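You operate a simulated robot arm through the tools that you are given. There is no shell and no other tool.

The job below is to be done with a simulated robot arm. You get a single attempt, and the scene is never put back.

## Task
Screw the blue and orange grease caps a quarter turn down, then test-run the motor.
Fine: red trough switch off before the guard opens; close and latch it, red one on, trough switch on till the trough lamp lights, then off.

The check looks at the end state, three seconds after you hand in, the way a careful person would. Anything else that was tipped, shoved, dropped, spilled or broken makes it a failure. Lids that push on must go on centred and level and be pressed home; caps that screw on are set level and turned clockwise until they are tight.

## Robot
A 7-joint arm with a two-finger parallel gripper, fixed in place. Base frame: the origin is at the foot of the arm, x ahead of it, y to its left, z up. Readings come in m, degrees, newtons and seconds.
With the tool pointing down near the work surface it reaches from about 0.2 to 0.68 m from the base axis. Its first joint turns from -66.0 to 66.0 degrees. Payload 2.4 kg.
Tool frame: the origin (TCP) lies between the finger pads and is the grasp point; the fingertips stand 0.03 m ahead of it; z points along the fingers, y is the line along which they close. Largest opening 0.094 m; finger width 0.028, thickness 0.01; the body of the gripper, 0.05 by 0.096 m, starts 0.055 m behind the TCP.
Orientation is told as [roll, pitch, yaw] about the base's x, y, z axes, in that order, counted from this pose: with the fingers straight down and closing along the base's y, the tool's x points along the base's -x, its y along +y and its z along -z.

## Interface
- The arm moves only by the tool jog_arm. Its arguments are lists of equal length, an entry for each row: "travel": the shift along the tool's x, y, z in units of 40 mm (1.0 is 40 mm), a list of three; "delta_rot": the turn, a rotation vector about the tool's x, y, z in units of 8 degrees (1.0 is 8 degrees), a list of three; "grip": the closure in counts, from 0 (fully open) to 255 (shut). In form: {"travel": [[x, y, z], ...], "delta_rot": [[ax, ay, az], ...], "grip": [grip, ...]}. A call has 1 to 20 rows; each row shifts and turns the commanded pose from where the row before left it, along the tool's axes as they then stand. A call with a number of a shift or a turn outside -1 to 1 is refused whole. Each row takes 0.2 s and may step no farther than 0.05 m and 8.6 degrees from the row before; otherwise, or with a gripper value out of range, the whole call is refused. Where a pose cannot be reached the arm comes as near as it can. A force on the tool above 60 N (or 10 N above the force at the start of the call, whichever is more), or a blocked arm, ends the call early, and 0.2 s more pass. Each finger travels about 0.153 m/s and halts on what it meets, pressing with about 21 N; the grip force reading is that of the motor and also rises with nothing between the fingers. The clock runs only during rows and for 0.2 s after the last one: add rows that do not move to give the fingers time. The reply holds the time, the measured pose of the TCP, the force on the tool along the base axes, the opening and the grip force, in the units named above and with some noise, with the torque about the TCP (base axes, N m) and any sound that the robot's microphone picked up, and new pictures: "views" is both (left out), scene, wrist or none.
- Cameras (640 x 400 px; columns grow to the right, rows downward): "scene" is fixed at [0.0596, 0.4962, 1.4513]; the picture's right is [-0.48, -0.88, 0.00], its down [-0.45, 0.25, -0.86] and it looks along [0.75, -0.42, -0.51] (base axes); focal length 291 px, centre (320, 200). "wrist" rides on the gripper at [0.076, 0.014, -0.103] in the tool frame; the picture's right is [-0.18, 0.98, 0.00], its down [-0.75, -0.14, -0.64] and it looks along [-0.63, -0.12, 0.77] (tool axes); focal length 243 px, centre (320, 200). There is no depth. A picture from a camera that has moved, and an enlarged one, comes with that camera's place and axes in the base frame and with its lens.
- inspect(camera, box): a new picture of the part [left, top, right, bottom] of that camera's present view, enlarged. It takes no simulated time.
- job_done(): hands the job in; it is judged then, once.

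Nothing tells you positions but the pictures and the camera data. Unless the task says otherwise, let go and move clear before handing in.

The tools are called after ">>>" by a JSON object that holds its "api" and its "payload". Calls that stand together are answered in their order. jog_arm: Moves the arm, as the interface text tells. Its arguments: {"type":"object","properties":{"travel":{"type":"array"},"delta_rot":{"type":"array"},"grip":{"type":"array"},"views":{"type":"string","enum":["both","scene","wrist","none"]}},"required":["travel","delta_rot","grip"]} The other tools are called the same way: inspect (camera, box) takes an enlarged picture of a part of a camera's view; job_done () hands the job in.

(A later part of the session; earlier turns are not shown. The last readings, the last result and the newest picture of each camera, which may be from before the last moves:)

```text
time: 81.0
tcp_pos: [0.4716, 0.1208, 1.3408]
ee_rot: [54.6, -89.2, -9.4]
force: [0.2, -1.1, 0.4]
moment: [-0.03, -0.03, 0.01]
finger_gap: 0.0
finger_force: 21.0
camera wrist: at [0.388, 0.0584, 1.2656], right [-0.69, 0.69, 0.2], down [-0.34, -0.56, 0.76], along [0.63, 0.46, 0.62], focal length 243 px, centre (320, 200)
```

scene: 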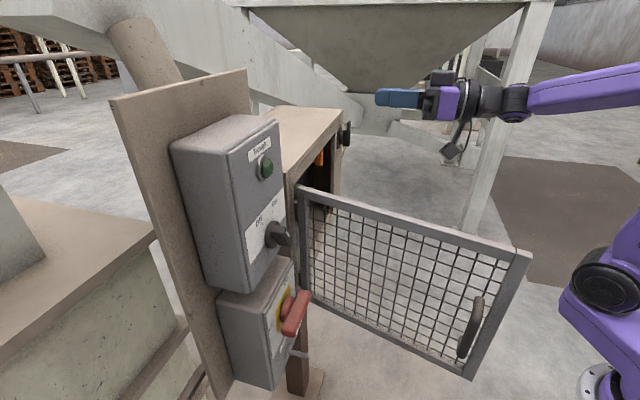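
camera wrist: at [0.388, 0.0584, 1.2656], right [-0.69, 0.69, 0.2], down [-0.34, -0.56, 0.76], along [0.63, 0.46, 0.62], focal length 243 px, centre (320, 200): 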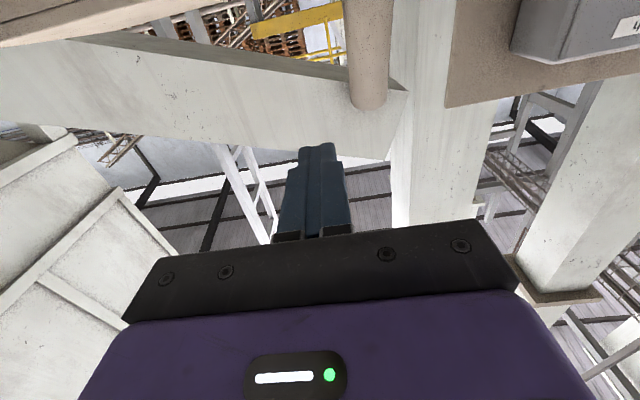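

>>> {"api": "jog_arm", "payload": {"travel": [[0, 0.92, 0], [0, 0.92, 0], [0, 0.92, 0], [0, 0.92, 0], [0, 0.92, 0], [0, 0.92, 0], [0, 0.92, 0], [0, 0.92, 0], [0, 0.92, 0], [0, 0, 0]], "delta_rot": [[0, 0, 0], [0, 0, 0], [0, 0, 0], [0, 0, 0], [0, 0, 0], [0, 0, 0], [0, 0, 0], [0, 0, 0], [0, 0, 0], [0, 0, 0]], "grip": [255, 255, 255, 255, 255, 255, 255, 255, 255, 255]}}

```text
time: 83.2
tcp_pos: [0.2466, 0.3443, 1.3621]
ee_rot: [164.1, -85.7, -117.1]
force: [0.7, 0.4, -0.1]
moment: [-0.02, -0.06, 0.0]
finger_gap: 0.0001
finger_force: 21.1
out of reach, approached as far as the arm can: row 8, 9
camera wrist: at [0.1684, 0.2837, 1.2784], right [-0.73, 0.66, 0.2], down [-0.36, -0.62, 0.7], along [0.59, 0.44, 0.68], focal length 243 px, centre (320, 200)
```

scene: 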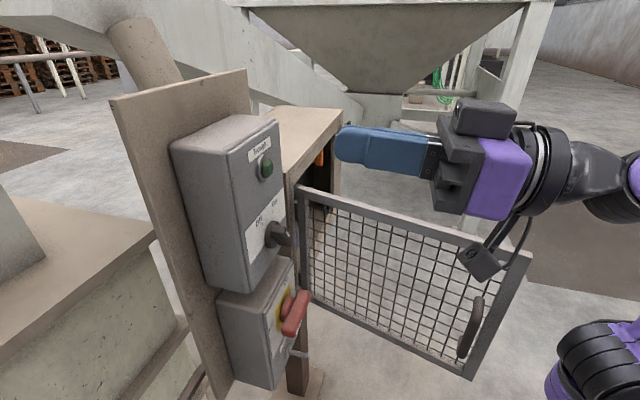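
wrist: 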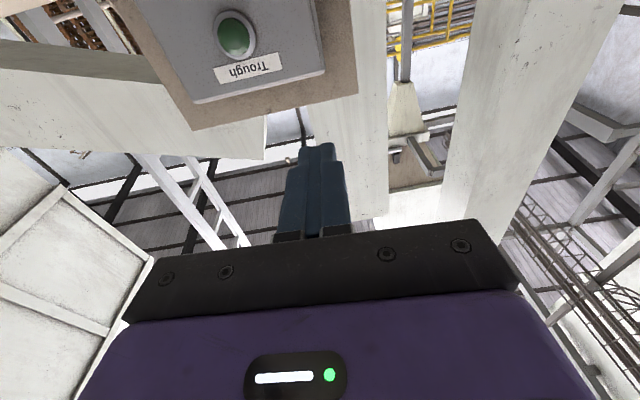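

I'm now on the outer side of the door, next to the boxes. I'll descend to top-rail height, keeping clear of both.

>>> {"api": "jog_arm", "payload": {"travel": [[0.8, 0, 0], [0.8, 0, 0], [0.8, 0, 0], [0.8, 0, 0], [0.6, 0, 0], [0, 0, 0]], "delta_rot": [[0.1, 0.5, 0], [0.1, 0, 0], [0, 0, 0], [0, 0, 0], [0, 0, 0], [0, 0, 0]], "grip": [255, 255, 255, 255, 255, 255]}}

>>> {"api": "inspect", "payload": {"camera": "scene", "box": [260, 100, 580, 400]}}

```text
time: 84.2
tcp_pos: [0.3783, 0.25, 1.233]
ee_rot: [22.4, -87.8, -10.7]
force: [-0.2, -0.6, 11.6]
moment: [-0.46, 0.54, -0.01]
finger_gap: 0.0
finger_force: 21.5
out of reach, approached as far as the arm can: row 2, 3
stopped in row 5: the force on the tool passed its limit at 102 N (the readings are from after the stop); the commanded pose is now the measured one
camera wrist: at [0.272, 0.2433, 1.1604], right [-0.19, 0.96, 0.2], down [-0.57, -0.28, 0.77], along [0.8, 0.04, 0.6], focal length 243 px, centre (320, 200)
```

scene: 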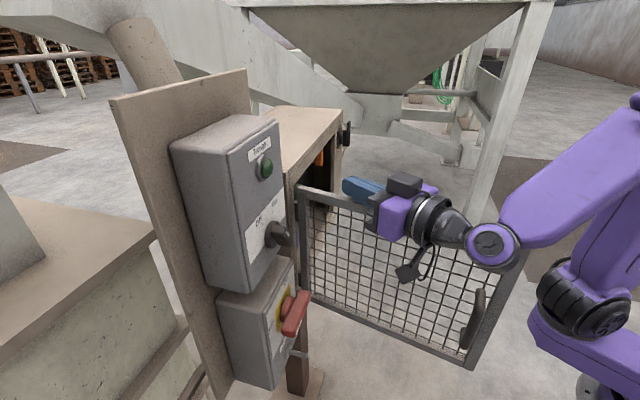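
wrist: 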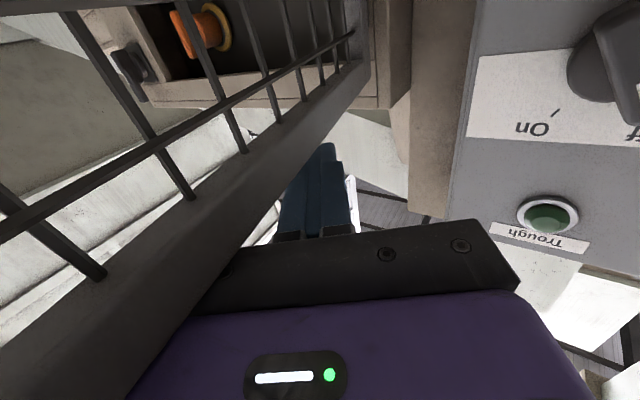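

```text
1.33 times, centred on (420, 250) of scene
camera zoom: at [0.0595, 0.4962, 1.4514], right [-0.48, -0.88, 0.0], down [-0.45, 0.25, -0.86], along [0.75, -0.42, -0.51], focal length 388 px, centre (187, 133)
```

zoom: 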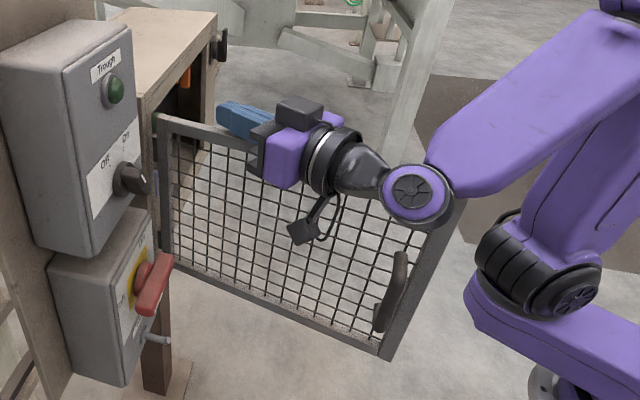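

The arm re-posed to about 12° yaw and touched down on the door's top rail, with the force stop catching it. The door looks unmoved. I'll lift 3 cm, shift to the outer side and check.

>>> {"api": "jog_arm", "payload": {"travel": [[-0.5, 0, 0], [-0.5, 0, 0], [0, 0.52, -0.34], [0, 0.52, -0.34], [0, 0.52, -0.34], [0, 0, 0]], "delta_rot": [[0, 0, 0], [0, 0, 0], [0, 0, 0], [0, 0, 0], [0, 0, 0], [0, 0, 0]], "grip": [255, 255, 255, 255, 255, 255]}}

>>> {"api": "inspect", "payload": {"camera": "scene", "box": [260, 100, 580, 400]}}

```text
time: 85.7
tcp_pos: [0.3273, 0.3011, 1.2755]
ee_rot: [18.6, -87.6, -7.0]
force: [0.0, 0.6, 0.1]
moment: [0.0, 0.01, 0.0]
finger_gap: 0.0
finger_force: 20.7
camera wrist: at [0.2198, 0.295, 1.2029], right [-0.19, 0.96, 0.2], down [-0.57, -0.27, 0.78], along [0.8, 0.04, 0.6], focal length 243 px, centre (320, 200)
```

scene: 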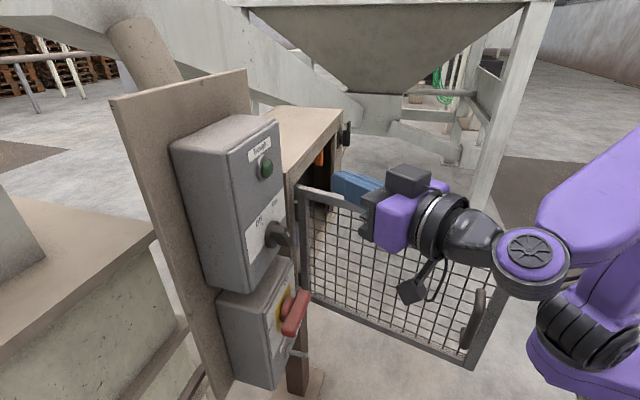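
wrist: 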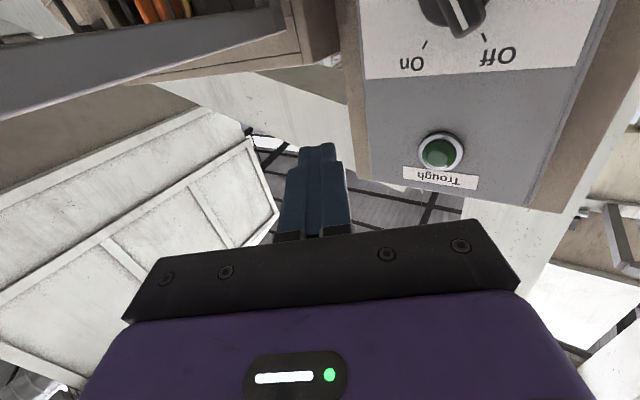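

```text
1.33 times, centred on (420, 250) of scene
camera zoom: at [0.0596, 0.4962, 1.4513], right [-0.48, -0.88, 0.0], down [-0.45, 0.25, -0.86], along [0.75, -0.42, -0.51], focal length 388 px, centre (187, 133)
```

zoom: 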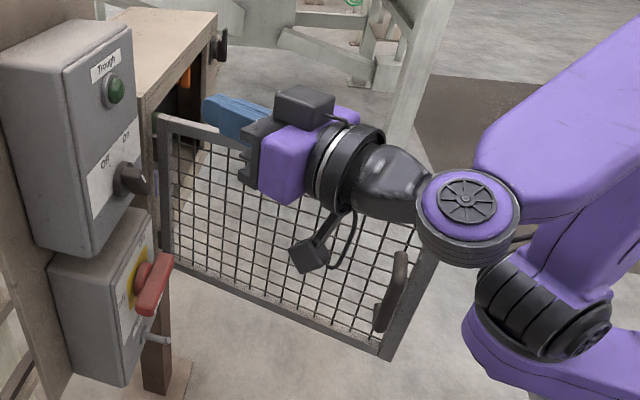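

Clear on the outer side. I'll back off slightly from the panel, then descend so the fingers face the rail.

>>> {"api": "jog_arm", "payload": {"travel": [[0, -0.118, -0.52], [0, -0.118, -0.52], [0.85, 0, 0], [0.85, 0, 0], [0, 0, 0]], "delta_rot": [[0, 0, 0], [0, 0, 0], [0, 0, 0], [0, 0, 0], [0, 0, 0]], "grip": [255, 255, 255, 255, 255]}}

>>> {"api": "inspect", "payload": {"camera": "scene", "box": [260, 100, 580, 400]}}

```text
time: 86.8
tcp_pos: [0.2872, 0.284, 1.2095]
ee_rot: [20.0, -87.6, -8.3]
force: [-0.1, 0.5, -0.8]
moment: [0.01, 0.02, -0.01]
finger_gap: 0.0
finger_force: 20.5
camera wrist: at [0.1809, 0.2772, 1.1371], right [-0.19, 0.96, 0.2], down [-0.57, -0.27, 0.78], along [0.8, 0.04, 0.6], focal length 243 px, centre (320, 200)
```

scene: 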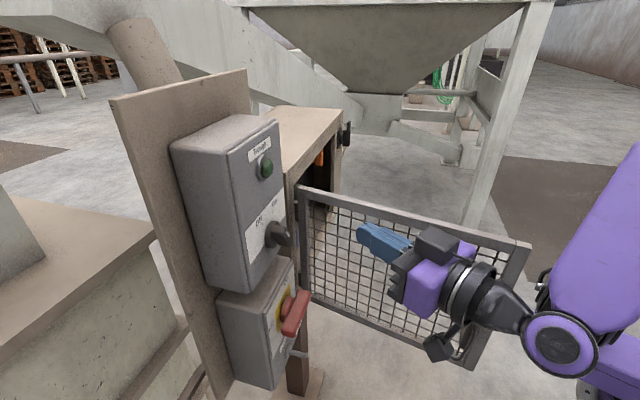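
wrist: 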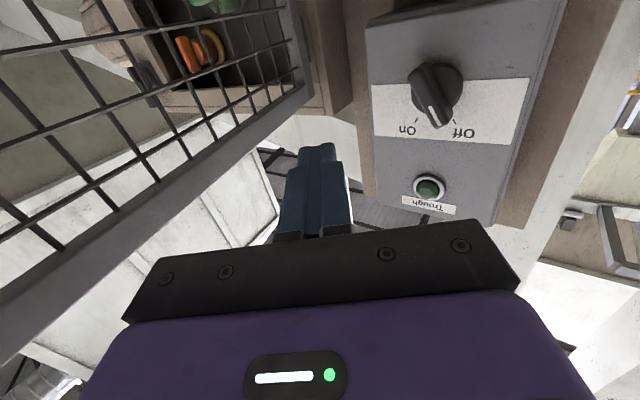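

```text
1.33 times, centred on (420, 250) of scene
camera zoom: at [0.0596, 0.4962, 1.4513], right [-0.48, -0.88, 0.0], down [-0.45, 0.25, -0.86], along [0.75, -0.42, -0.51], focal length 388 px, centre (187, 133)
```

zoom: 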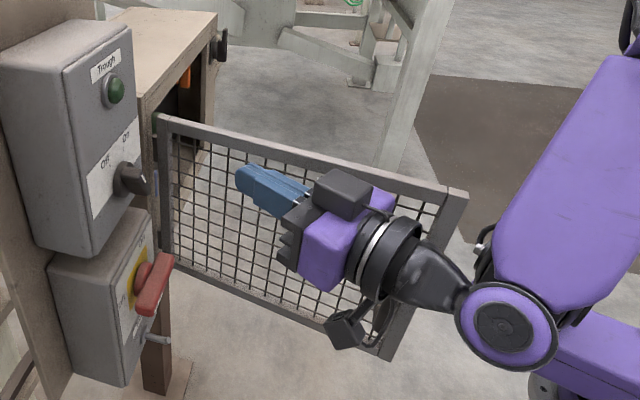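

The fingers now face the outer side of the top rail. I'll begin pushing the door closed along its arc with small steps.

>>> {"api": "jog_arm", "payload": {"travel": [[0.12, -0.483, 0.298], [0, -0.483, 0.298], [0, -0.483, 0.298], [0, -0.366, 0.285], [0, -0.366, 0.285], [0, 0, 0]], "delta_rot": [[0, 0, 0], [0, 0, 0], [0, 0, 0], [0, 0, 0], [0, 0, 0], [0, 0, 0]], "grip": [255, 255, 255, 255, 255, 255]}}

>>> {"api": "inspect", "payload": {"camera": "scene", "box": [260, 100, 580, 400]}}

```text
time: 88.2
tcp_pos: [0.3618, 0.213, 1.2016]
ee_rot: [18.4, -87.7, -6.6]
force: [0.5, 0.5, 0.5]
moment: [0.0, -0.03, 0.01]
finger_gap: 0.0
finger_force: 21.5
camera wrist: at [0.2548, 0.2054, 1.1284], right [-0.19, 0.96, 0.2], down [-0.57, -0.27, 0.78], along [0.8, 0.04, 0.6], focal length 243 px, centre (320, 200)
```

scene: 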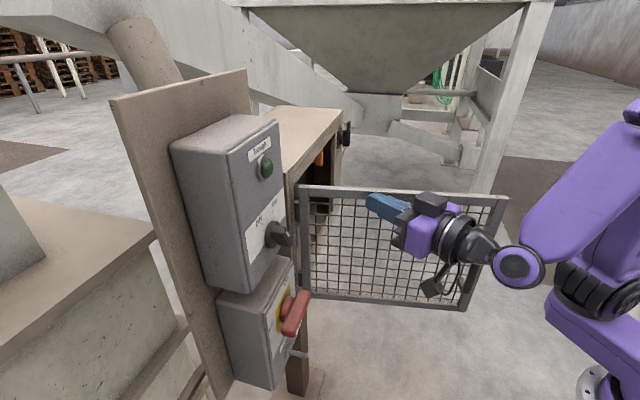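
wrist: 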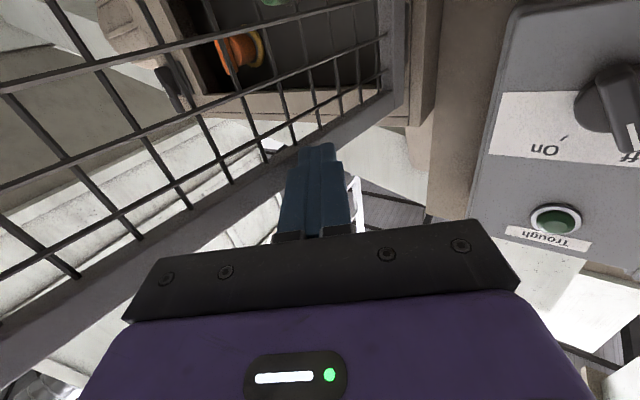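

```text
1.33 times, centred on (420, 250) of scene
camera zoom: at [0.0596, 0.4962, 1.4513], right [-0.48, -0.88, 0.0], down [-0.45, 0.25, -0.86], along [0.75, -0.42, -0.51], focal length 388 px, centre (187, 133)
```

zoom: 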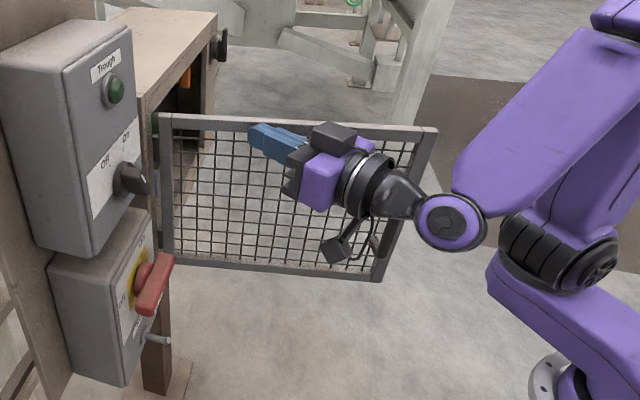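

>>> {"api": "jog_arm", "payload": {"travel": [[0, -0.28, 0.35], [0, -0.28, 0.35], [0, -0.186, 0.42], [0, -0.186, 0.42], [0, -0.065, 0.447], [0, -0.065, 0.447], [0, 0, 0]], "delta_rot": [[0, 0, 0], [0, 0, 0], [0, 0, 0], [0, 0, 0], [0, 0, 0], [0, 0, 0], [0, 0, 0]], "grip": [255, 255, 255, 255, 255, 255, 255]}}

>>> {"api": "inspect", "payload": {"camera": "scene", "box": [260, 90, 500, 310]}}

```text
time: 89.8
tcp_pos: [0.4659, 0.1892, 1.1942]
ee_rot: [19.1, -87.6, -7.4]
force: [-0.5, 0.5, -0.4]
moment: [0.0, 0.02, -0.02]
finger_gap: 0.0004
finger_force: 21.5
camera wrist: at [0.3583, 0.1825, 1.1217], right [-0.19, 0.96, 0.2], down [-0.57, -0.27, 0.78], along [0.8, 0.04, 0.6], focal length 243 px, centre (320, 200)
```

scene: 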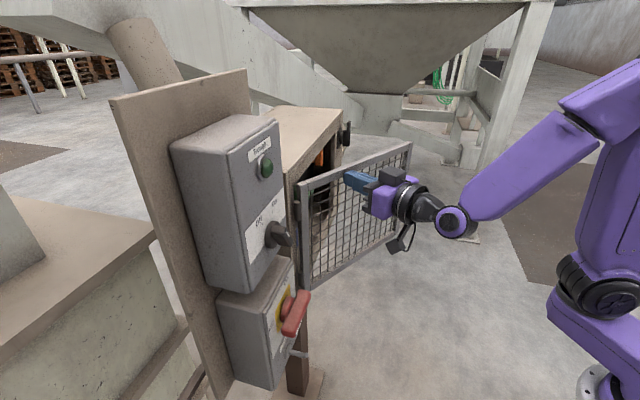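
wrist: 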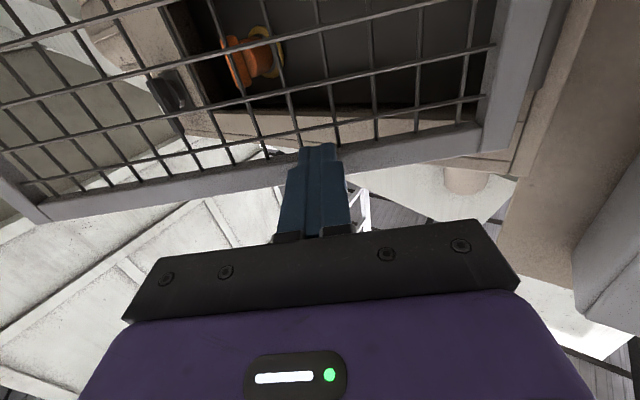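

```text
1.82 times, centred on (380, 200) of scene
camera zoom: at [0.0596, 0.4962, 1.4513], right [-0.48, -0.88, 0.0], down [-0.45, 0.25, -0.86], along [0.75, -0.42, -0.51], focal length 529 px, centre (211, 200)
```

zoom: 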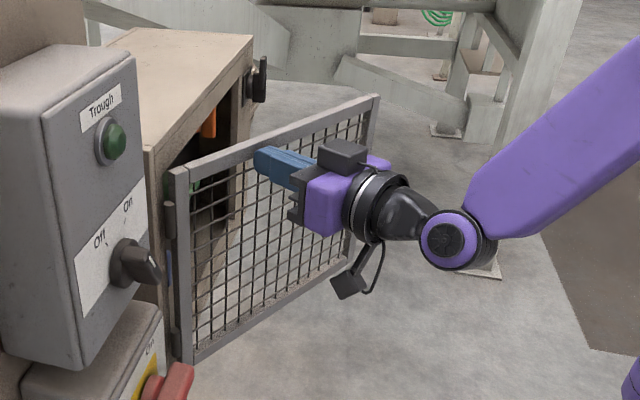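

The door is down to about 30°. I'll back off, square the tool to the housing again and go to the free-edge rail above the handle to push it fully shut.

>>> {"api": "jog_arm", "payload": {"travel": [[0, 0, -0.9], [0, 0, -0.9], [0, 0, 0], [0, 0, 0], [0, 0, 0], [0, 0, 0], [0, 0, 0], [0, 0, 0]], "delta_rot": [[0, 0, 0], [0, 0, 0], [-1, 0, 0], [-1, 0, 0], [-1, 0, 0], [-1, 0, 0], [-0.16, -0.3, 0], [0, 0, 0]], "grip": [255, 255, 255, 255, 255, 255, 255, 255]}}

```text
time: 91.7
tcp_pos: [0.3941, 0.1756, 1.1971]
ee_rot: [116.5, -87.8, -71.6]
force: [0.2, -0.1, 0.5]
moment: [0.01, 0.04, 0.01]
finger_gap: 0.0
finger_force: 20.8
camera wrist: at [0.3103, 0.1154, 1.1199], right [-0.69, 0.69, 0.22], down [-0.35, -0.58, 0.74], along [0.63, 0.44, 0.64], focal length 243 px, centre (320, 200)
```

scene: 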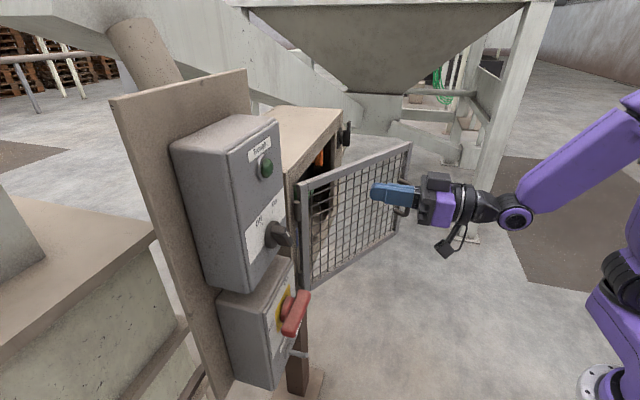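
wrist: 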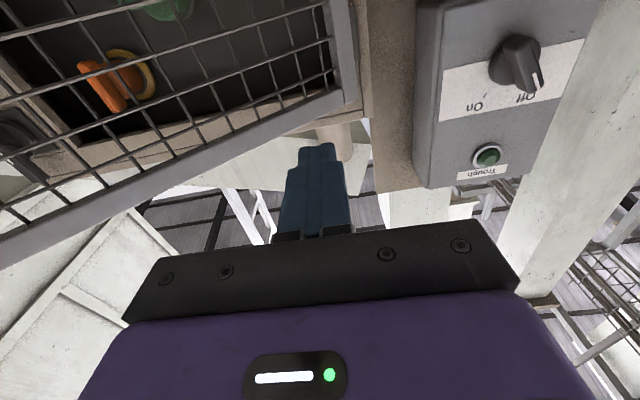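

>>> {"api": "jog_arm", "payload": {"travel": [[0.114, -0.875, -0.357], [0.114, -0.875, -0.357], [0.114, -0.875, -0.357], [0.114, -0.875, -0.357], [0.114, -0.875, -0.357], [0.114, -0.875, -0.357], [0.114, -0.875, -0.357], [0, 0, 0]], "delta_rot": [[0, 0, -0.27], [0, 0, 0], [0, 0, 0], [0, 0, 0], [0, 0, 0], [0, 0, 0], [0, 0, 0], [0, 0, 0]], "grip": [255, 255, 255, 255, 255, 255, 255, 255]}}

>>> {"api": "inspect", "payload": {"camera": "scene", "box": [260, 90, 500, 310]}}

```text
time: 93.5
tcp_pos: [0.4996, -0.0694, 1.1645]
ee_rot: [-161.2, -89.0, -153.8]
force: [-0.3, -0.2, 0.9]
moment: [0.02, 0.0, 0.0]
finger_gap: 0.0002
finger_force: 21.0
camera wrist: at [0.4167, -0.1315, 1.0867], right [-0.7, 0.69, 0.18], down [-0.37, -0.56, 0.74], along [0.62, 0.45, 0.64], focal length 243 px, centre (320, 200)
```

scene: 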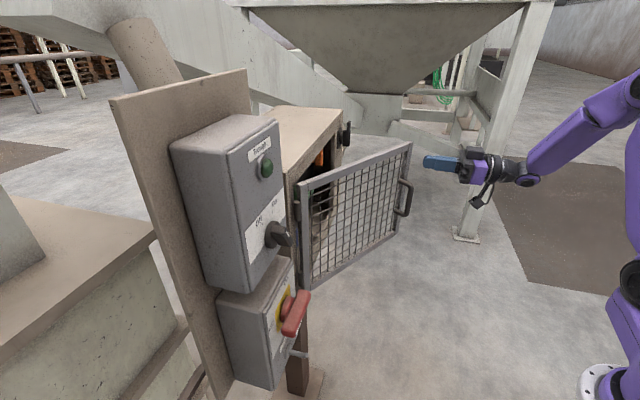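
wrist: 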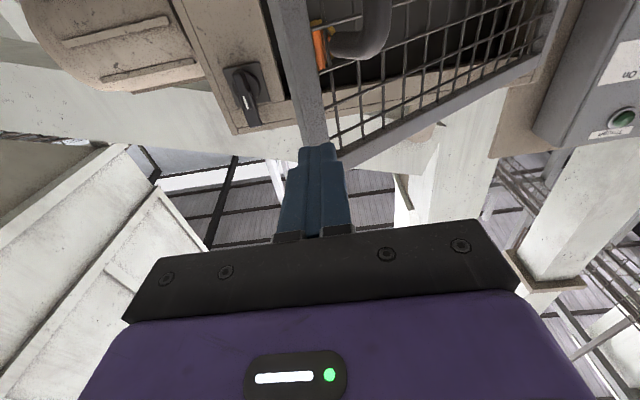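

```text
1.82 times, centred on (380, 200) of scene
camera zoom: at [0.0596, 0.4962, 1.4513], right [-0.48, -0.88, 0.0], down [-0.45, 0.25, -0.86], along [0.75, -0.42, -0.51], focal length 529 px, centre (211, 200)
```

zoom: 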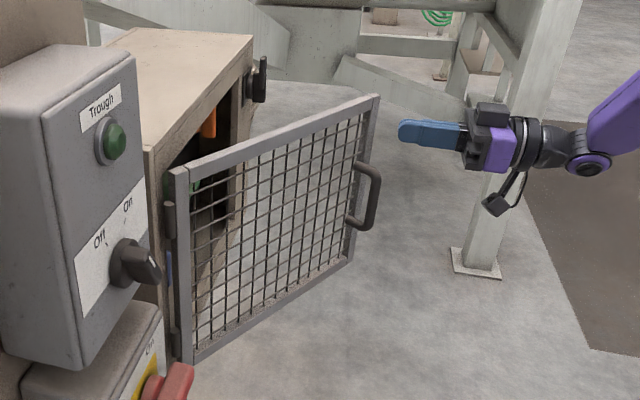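

The fingertips are directly in front of the free-edge rail, above the handle. I'll push it home along the arc.

>>> {"api": "jog_arm", "payload": {"travel": [[0, 0, 0.59], [0, 0, 0.59], [0, -0.283, 0.683], [0, -0.283, 0.683], [0, -0.283, 0.683], [0, -0.1, 0.49], [0, -0.1, 0.49], [0, -0.1, 0.49], [0, 0, 0]], "delta_rot": [[0, 0, 0], [0, 0, 0], [0, 0, 0], [0, 0, 0], [0, 0, 0], [0, 0, 0], [0, 0, 0], [0, 0, 0], [0, 0, 0]], "grip": [255, 255, 255, 255, 255, 255, 255, 255, 255]}}

>>> {"api": "inspect", "payload": {"camera": "scene", "box": [260, 90, 440, 290]}}

```text
time: 95.5
tcp_pos: [0.6639, 0.0312, 1.1673]
ee_rot: [-162.6, -89.0, -152.4]
force: [0.0, 0.3, 0.5]
moment: [0.04, -0.03, -0.02]
finger_gap: 0.0001
finger_force: 21.3
camera wrist: at [0.5818, -0.0312, 1.0892], right [-0.7, 0.69, 0.18], down [-0.37, -0.56, 0.74], along [0.62, 0.45, 0.64], focal length 243 px, centre (320, 200)
```

scene: 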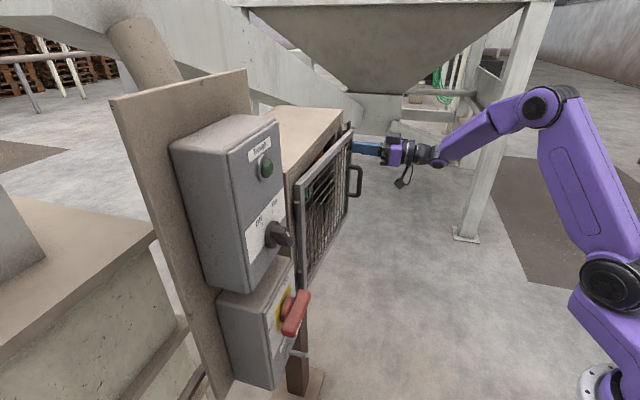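
wrist: 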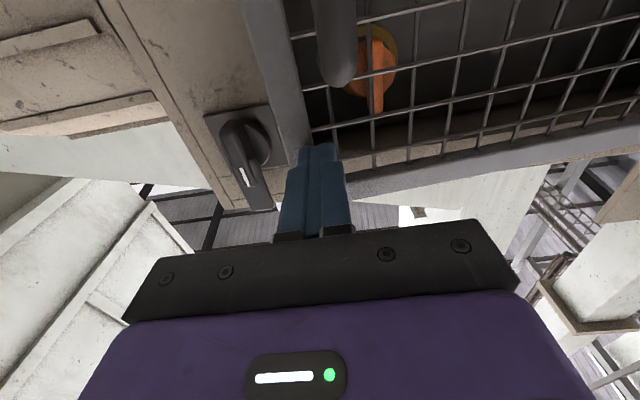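

```text
2.00 times, centred on (350, 190) of scene
camera zoom: at [0.0596, 0.4962, 1.4513], right [-0.48, -0.88, 0.0], down [-0.45, 0.25, -0.86], along [0.75, -0.42, -0.51], focal length 582 px, centre (260, 220)
```

zoom: 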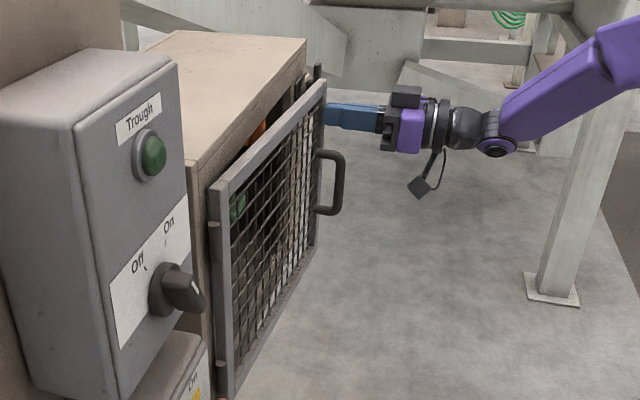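

>>> {"api": "jog_arm", "payload": {"travel": [[0, -0.03, 0.35], [0, 0, 0.35], [0, 0, 0.1], [0, 0, 0]], "delta_rot": [[0, 0, 0], [0, 0, 0], [0, 0, 0], [0, 0, 0]], "grip": [255, 255, 255, 255]}}

>>> {"api": "inspect", "payload": {"camera": "scene", "box": [260, 90, 440, 290]}}

>>> {"api": "inspect", "payload": {"camera": "wrist", "box": [160, 0, 480, 200]}}

```text
time: 96.5
tcp_pos: [0.6851, 0.0527, 1.1672]
ee_rot: [-161.7, -89.1, -153.3]
force: [-0.4, -0.7, -0.5]
moment: [0.01, 0.01, 0.0]
finger_gap: 0.0
finger_force: 20.6
camera wrist: at [0.6038, -0.0095, 1.0886], right [-0.7, 0.69, 0.18], down [-0.37, -0.56, 0.74], along [0.62, 0.45, 0.64], focal length 243 px, centre (320, 200)
```

scene: 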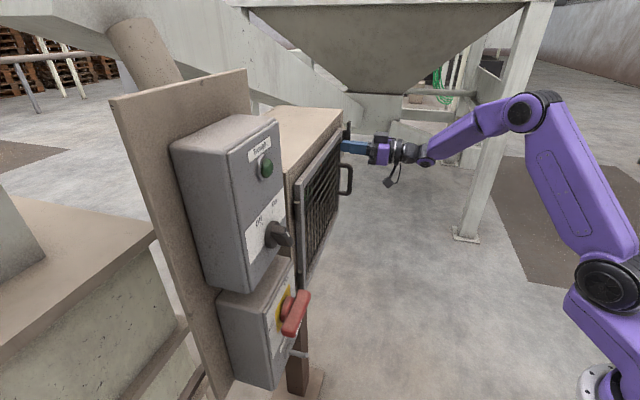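
wrist: 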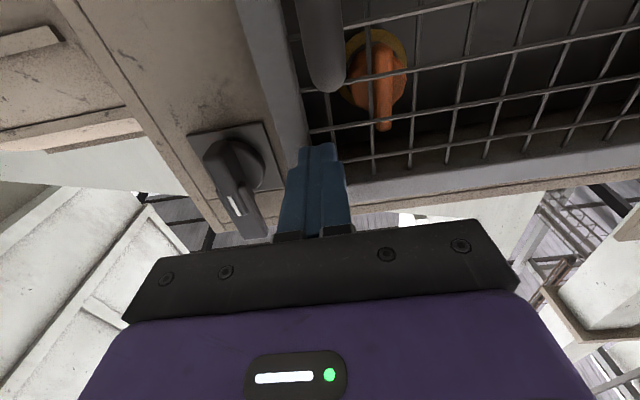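

```text
2.00 times, centred on (350, 190) of scene
camera zoom: at [0.0596, 0.4962, 1.4513], right [-0.48, -0.88, 0.0], down [-0.45, 0.25, -0.86], along [0.75, -0.42, -0.51], focal length 582 px, centre (260, 220)
```

zoom: 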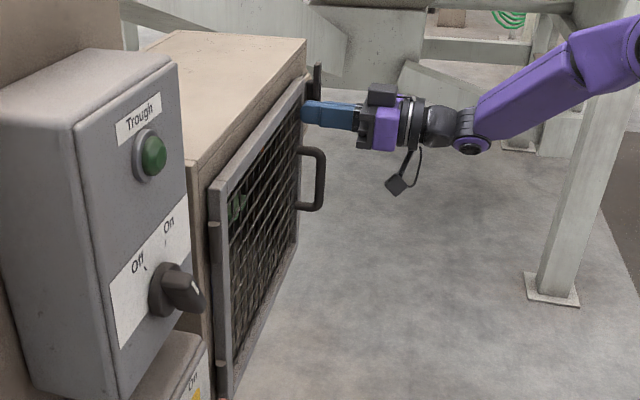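

```text
2.00 times, centred on (320, 100) of wrist
camera zoom: at [0.6038, -0.0095, 1.0886], right [-0.7, 0.69, 0.18], down [-0.37, -0.56, 0.74], along [0.62, 0.45, 0.64], focal length 485 px, centre (320, 400)
```

zoom: 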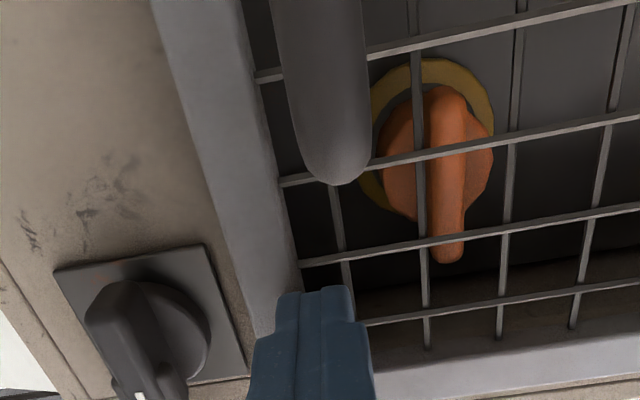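

The door looks closed or very nearly so. I'll press gently in small steps until I feel it seated.

>>> {"api": "jog_arm", "payload": {"travel": [[0, 0, 0.1], [0, 0, 0.1], [0, 0, 0.1], [0, 0, 0]], "delta_rot": [[0, 0, 0], [0, 0, 0], [0, 0, 0], [0, 0, 0]], "grip": [255, 255, 255, 255], "views": "wrist"}}

>>> {"api": "inspect", "payload": {"camera": "scene", "box": [270, 90, 370, 190]}}

```text
time: 97.1
tcp_pos: [0.6884, 0.0525, 1.1662]
ee_rot: [-163.1, -89.1, -151.9]
force: [-18.8, -9.4, 3.3]
moment: [-0.04, 0.21, 0.22]
finger_gap: 0.0002
finger_force: 21.0
stopped in row 3: the force on the tool passed its limit at 70 N (the readings are from after the stop); the commanded pose is now the measured one
camera wrist: at [0.6055, -0.0103, 1.0883], right [-0.7, 0.69, 0.18], down [-0.36, -0.56, 0.75], along [0.62, 0.45, 0.64], focal length 243 px, centre (320, 200)
```

wrist: 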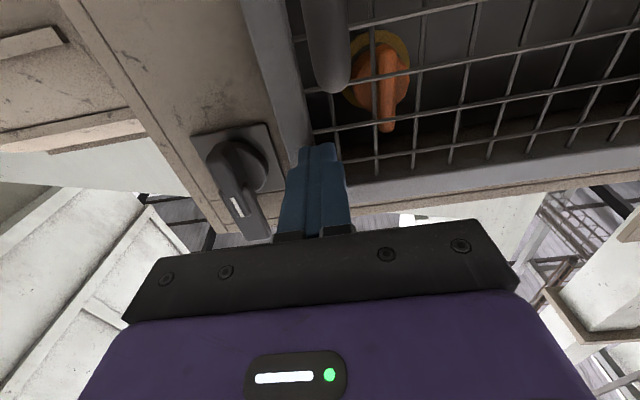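

```text
4.00 times, centred on (320, 140) of scene
camera zoom: at [0.0589, 0.4959, 1.4515], right [-0.48, -0.88, 0.0], down [-0.45, 0.25, -0.86], along [0.75, -0.42, -0.51], focal length 1165 px, centre (320, 440)
```

zoom: 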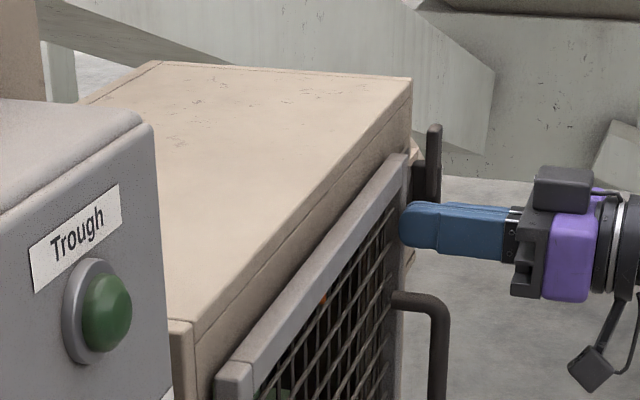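

It's firmly seated, with the press stopping at 70 N against the frame. Now I'll back off and line up with the upright latch knob at about p −0.5055, z 1.171.

>>> {"api": "jog_arm", "payload": {"travel": [[0, 0, -0.9], [0, 0, -0.9], [-0.06, -0.7, 0], [-0.06, -0.7, 0], [0, 0, 0]], "delta_rot": [[0, 0, 0], [0, 0, 0], [0, 0, 0], [0, 0, 0], [0, 0, 0]], "grip": [255, 255, 160, 160, 160]}}

>>> {"api": "inspect", "payload": {"camera": "wrist", "box": [200, 0, 520, 200]}}

>>> {"api": "inspect", "payload": {"camera": "scene", "box": [260, 90, 440, 290]}}

```text
time: 98.3
tcp_pos: [0.6751, -0.0373, 1.1684]
ee_rot: [-162.3, -89.3, -152.7]
force: [0.9, -0.5, 1.7]
moment: [0.0, -0.02, 0.0]
finger_gap: 0.0352
finger_force: 0.1
camera wrist: at [0.5938, -0.1, 1.0901], right [-0.7, 0.69, 0.18], down [-0.36, -0.56, 0.75], along [0.62, 0.45, 0.64], focal length 243 px, centre (320, 200)
```

scene: 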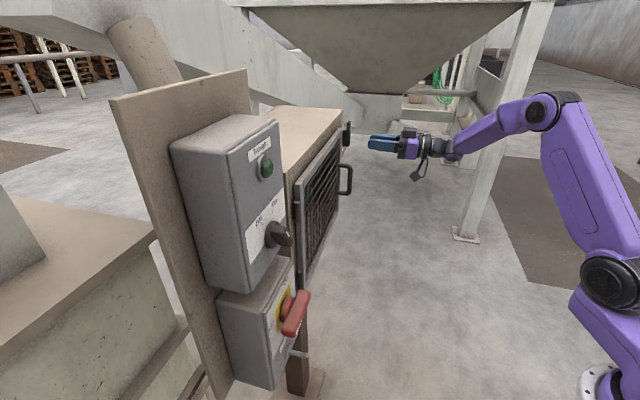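
wrist: 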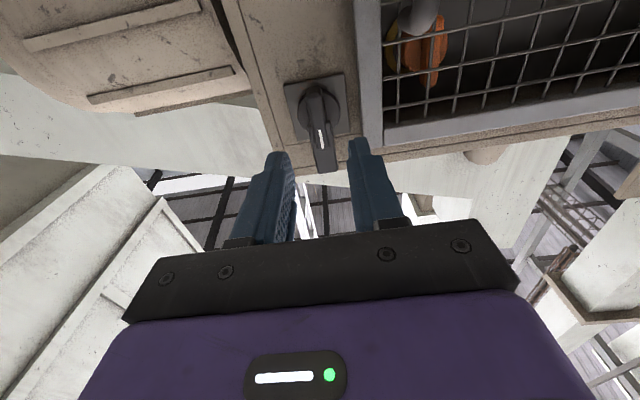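

```text
2.00 times, centred on (360, 100) of wrist
camera zoom: at [0.5938, -0.1, 1.0901], right [-0.7, 0.69, 0.18], down [-0.36, -0.56, 0.75], along [0.62, 0.45, 0.64], focal length 485 px, centre (240, 400)
```

zoom: 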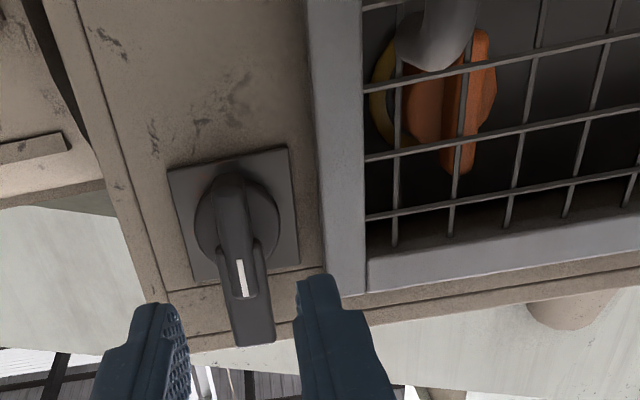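

```text
2.00 times, centred on (350, 190) of scene
camera zoom: at [0.0596, 0.4962, 1.4513], right [-0.48, -0.88, 0.0], down [-0.45, 0.25, -0.86], along [0.75, -0.42, -0.51], focal length 582 px, centre (260, 220)
```

zoom: 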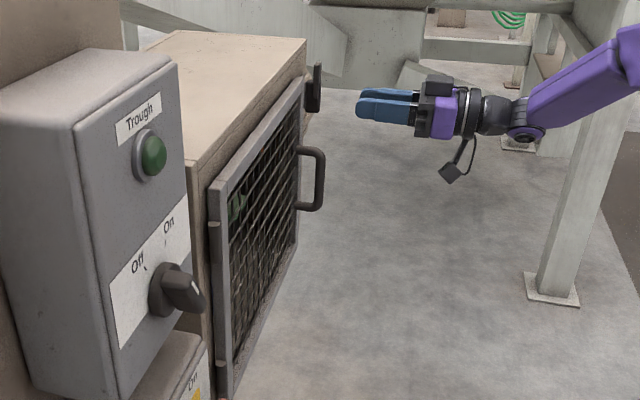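

The door sits exactly as it did originally. I'll advance onto the latch knob and grip it.

>>> {"api": "jog_arm", "payload": {"travel": [[-0.04, -0.06, 0.6], [0, 0, 0.6], [0, 0, 0.57], [0, 0, 0], [0, 0, 0], [0, 0, 0]], "delta_rot": [[0, 0, 0], [0, 0, 0], [0, 0, 0], [0, 0, 0], [0, 0, 0], [0, 0, 0]], "grip": [160, 160, 160, 160, 255, 255]}}

>>> {"api": "inspect", "payload": {"camera": "scene", "box": [300, 90, 440, 190]}}

```text
time: 99.7
tcp_pos: [0.7285, 0.0128, 1.1718]
ee_rot: [-161.5, -89.2, -153.3]
force: [-13.0, 2.8, -0.9]
moment: [0.28, -0.27, -0.01]
finger_gap: 0.0126
finger_force: 44.7
camera wrist: at [0.6459, -0.0502, 1.0941], right [-0.7, 0.69, 0.18], down [-0.36, -0.56, 0.75], along [0.62, 0.46, 0.64], focal length 243 px, centre (320, 200)
```

scene: 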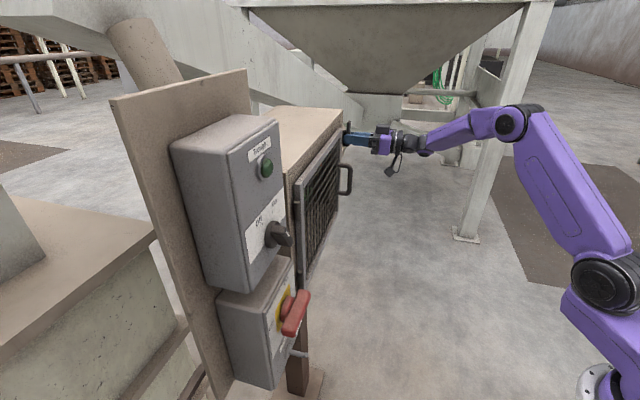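
wrist: 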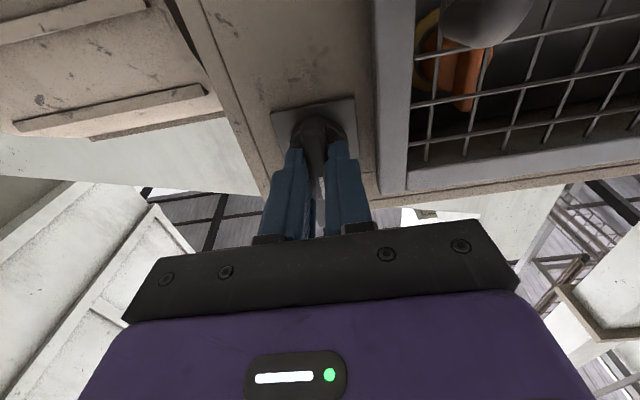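

```text
4.00 times, centred on (370, 140) of scene
camera zoom: at [0.0592, 0.4963, 1.4513], right [-0.48, -0.88, 0.0], down [-0.45, 0.25, -0.86], along [0.75, -0.42, -0.51], focal length 1165 px, centre (120, 440)
```

zoom: 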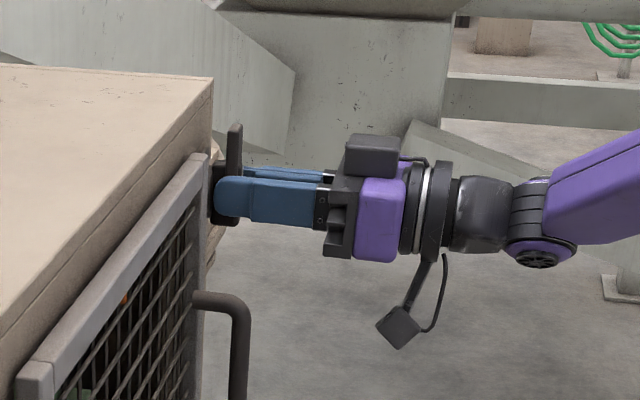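

Gripped at 12.6 mm. I'll turn the latch counter-clockwise back to horizontal, over the door frame.

>>> {"api": "jog_arm", "payload": {"travel": [[0, 0, 0], [0, 0, 0], [0, 0, 0], [0, 0, 0], [0, 0, 0], [0, 0, 0], [0, 0, 0], [0, 0, 0], [0, 0, 0], [0, 0, 0], [0, 0, 0], [0, 0, 0], [0, 0, 0]], "delta_rot": [[0, 0, -1], [0, 0, -1], [0, 0, -1], [0, 0, -1], [0, 0, -1], [0, 0, -1], [0, 0, -1], [0, 0, -1], [0, 0, -1], [0, 0, -1], [0, 0, -1], [0, 0, -0.3], [0, 0, 0]], "grip": [255, 255, 255, 255, 255, 255, 255, 255, 255, 255, 255, 255, 255]}}

>>> {"api": "inspect", "payload": {"camera": "scene", "box": [300, 90, 440, 190]}}

```text
time: 102.5
tcp_pos: [0.7268, 0.0139, 1.1699]
ee_rot: [-90.2, 0.6, 135.4]
force: [-35.0, 8.0, -15.1]
moment: [-0.14, 1.06, 0.82]
finger_gap: 0.0127
finger_force: 45.1
camera wrist: at [0.7089, -0.1128, 1.1554], right [-0.12, 0.12, -0.98], down [-0.99, 0.07, 0.13], along [0.09, 0.99, 0.11], focal length 243 px, centre (320, 200)
```

scene: 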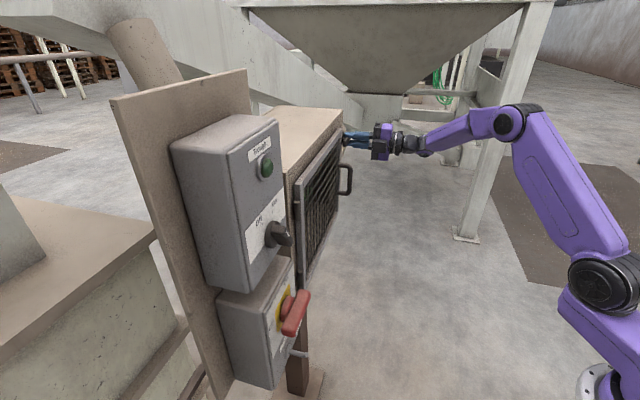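
wrist: 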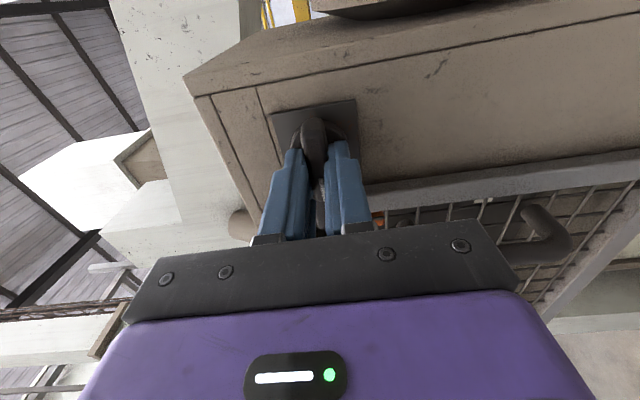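

```text
4.00 times, centred on (370, 140) of scene
camera zoom: at [0.0588, 0.4965, 1.4513], right [-0.48, -0.88, 0.0], down [-0.45, 0.25, -0.86], along [0.75, -0.42, -0.51], focal length 1165 px, centre (120, 440)
```

zoom: 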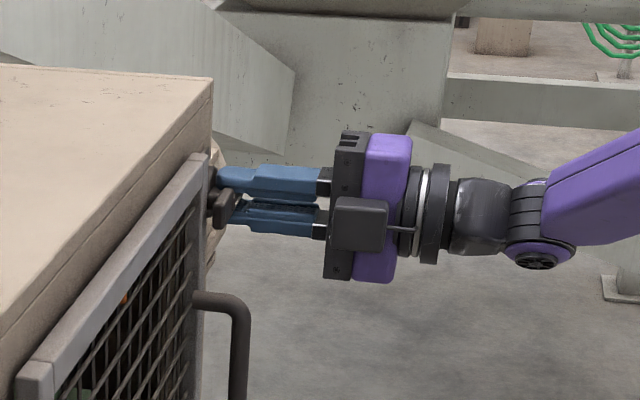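

The latch is horizontal again over the frame. I'll release and back off to verify.

>>> {"api": "jog_arm", "payload": {"travel": [[0, 0, 0], [0, 0, 0], [0, 0, -0.85], [0, 0, -0.85], [0, 0, -0.85], [0, 0, -0.85], [0, 0, 0]], "delta_rot": [[0, 0, 0], [0, 0, 0], [0, 0, 0], [0, 0, 0], [0, 0, 0], [0, 0, 0], [0, 0, 0]], "grip": [150, 150, 150, 90, 90, 90, 90]}}

>>> {"api": "inspect", "payload": {"camera": "wrist", "box": [240, 0, 440, 125]}}

>>> {"api": "inspect", "payload": {"camera": "scene", "box": [270, 100, 390, 200]}}

```text
time: 104.1
tcp_pos: [0.6348, -0.0831, 1.1692]
ee_rot: [-90.6, 0.6, 135.0]
force: [-0.2, 0.4, 0.3]
moment: [0.02, 0.0, 0.01]
finger_gap: 0.061
finger_force: 0.1
camera wrist: at [0.6151, -0.2106, 1.155], right [-0.11, 0.13, -0.98], down [-0.99, 0.08, 0.12], along [0.09, 0.99, 0.12], focal length 243 px, centre (320, 200)
```

scene: 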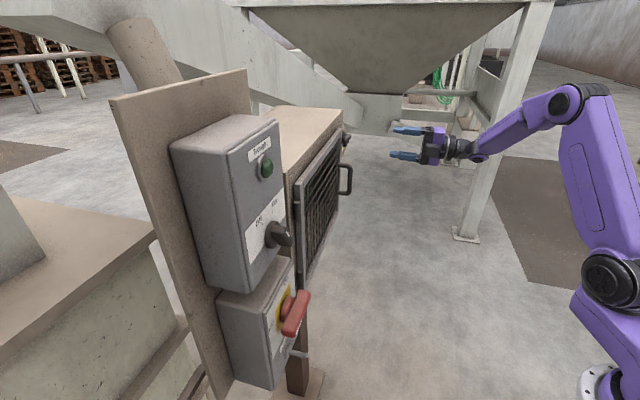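
wrist: 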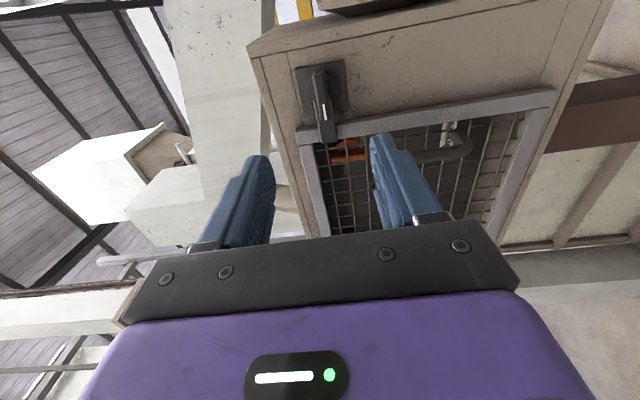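

```text
3.20 times, centred on (340, 62) of wrist
camera zoom: at [0.6151, -0.2106, 1.155], right [-0.11, 0.13, -0.98], down [-0.99, 0.08, 0.12], along [0.09, 0.99, 0.12], focal length 776 px, centre (256, 640)
```

zoom: 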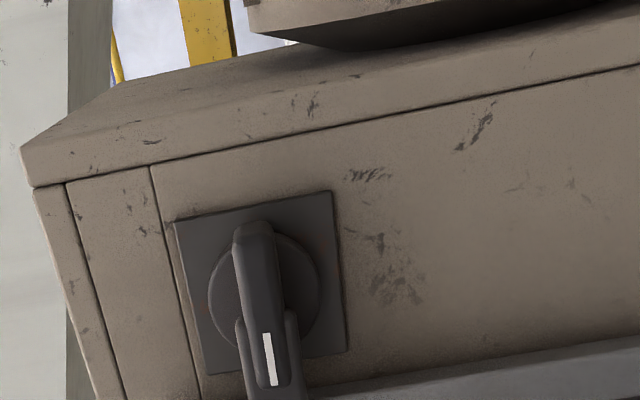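

```text
4.00 times, centred on (330, 150) of scene
camera zoom: at [0.0596, 0.4962, 1.4513], right [-0.48, -0.88, 0.0], down [-0.45, 0.25, -0.86], along [0.75, -0.42, -0.51], focal length 1165 px, centre (280, 400)
```

zoom: 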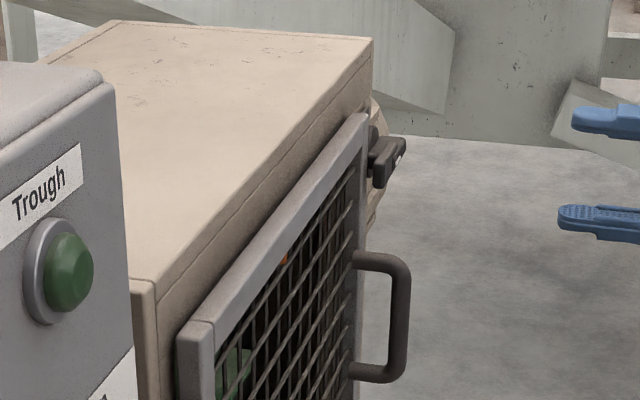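

The door is closed and latched exactly as at the start. Next I'll slide back to the red isolator, whose bar is horizontal and so suits the vertical closing. Its axis is near p 0.0195, z 1.054.

>>> {"api": "jog_arm", "payload": {"travel": [[-0.94, 0.206, 0], [-0.94, 0.206, 0], [-0.94, 0.206, 0], [-0.94, 0.206, 0], [-0.94, 0.206, 0], [-0.94, 0.206, 0], [-0.94, 0.206, 0], [-0.94, 0.206, 0], [-0.94, 0.206, 0], [-0.94, 0.206, 0], [-0.94, 0.206, 0], [-0.94, 0.206, 0], [-0.94, 0.206, 0], [-0.94, 0.206, 0], [0, 0, 0]], "delta_rot": [[0, 0, 0], [0, 0, 0], [0, 0, 0], [0, 0, 0], [0, 0, 0], [0, 0, 0], [0, 0, 0], [0, 0, 0], [0, 0, 0], [0, 0, 0], [0, 0, 0], [0, 0, 0], [0, 0, 0], [0, 0, 0], [0, 0, 0]], "grip": [90, 90, 90, 90, 90, 90, 90, 90, 90, 90, 90, 90, 90, 90, 90]}}

>>> {"api": "inspect", "payload": {"camera": "wrist", "box": [160, 0, 480, 200]}}

```text
time: 107.3
tcp_pos: [0.2606, 0.2869, 1.0505]
ee_rot: [-90.8, 0.6, 135.1]
force: [1.2, 0.0, -0.4]
moment: [-0.05, 0.01, 0.0]
finger_gap: 0.0608
finger_force: 0.1
camera wrist: at [0.2417, 0.1602, 1.0351], right [-0.11, 0.13, -0.98], down [-0.99, 0.08, 0.12], along [0.09, 0.99, 0.12], focal length 243 px, centre (320, 200)
```

scene: 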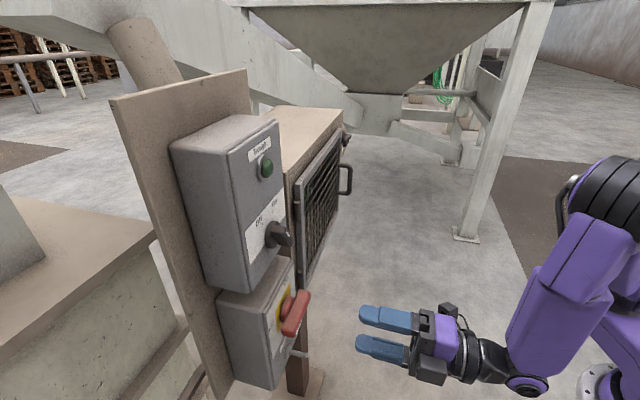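
wrist: 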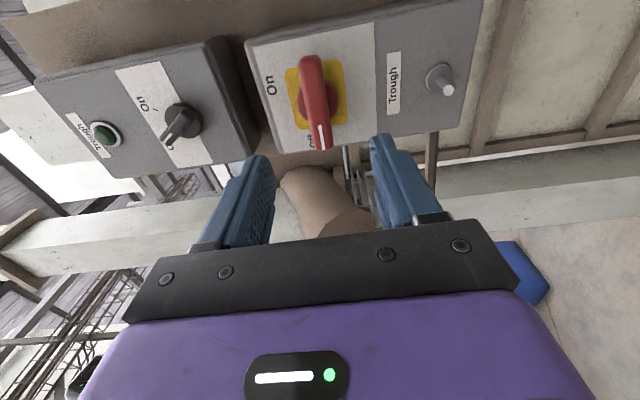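

```text
2.00 times, centred on (320, 100) of wrist
camera zoom: at [0.2417, 0.1602, 1.0351], right [-0.11, 0.13, -0.98], down [-0.99, 0.08, 0.12], along [0.09, 0.99, 0.12], focal length 485 px, centre (320, 400)
```

zoom: 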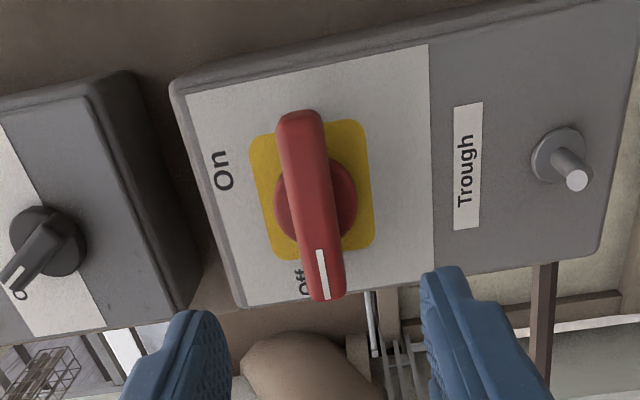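

>>> {"api": "jog_arm", "payload": {"travel": [[-0.02, -0.07, 0.8], [0, 0, 0.8], [0, 0, 0.8], [0, 0, 0], [0, 0, 0], [0, 0, 0]], "delta_rot": [[0, 0, 0], [0, 0, 0], [0, 0, 0], [0, 0, 0], [0, 0, 0], [0, 0, 0]], "grip": [90, 90, 90, 255, 255, 255], "views": "wrist"}}

```text
time: 108.7
tcp_pos: [0.3299, 0.3573, 1.0542]
ee_rot: [-90.5, 0.6, 135.0]
force: [3.4, 3.2, -10.7]
moment: [-0.05, 0.98, 0.13]
finger_gap: 0.0197
finger_force: 45.3
camera wrist: at [0.3111, 0.2299, 1.0398], right [-0.12, 0.13, -0.98], down [-0.99, 0.08, 0.13], along [0.09, 0.99, 0.12], focal length 243 px, centre (320, 200)
```

wrist: 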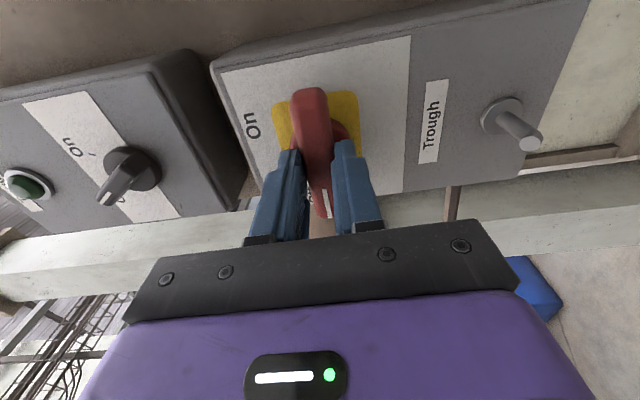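

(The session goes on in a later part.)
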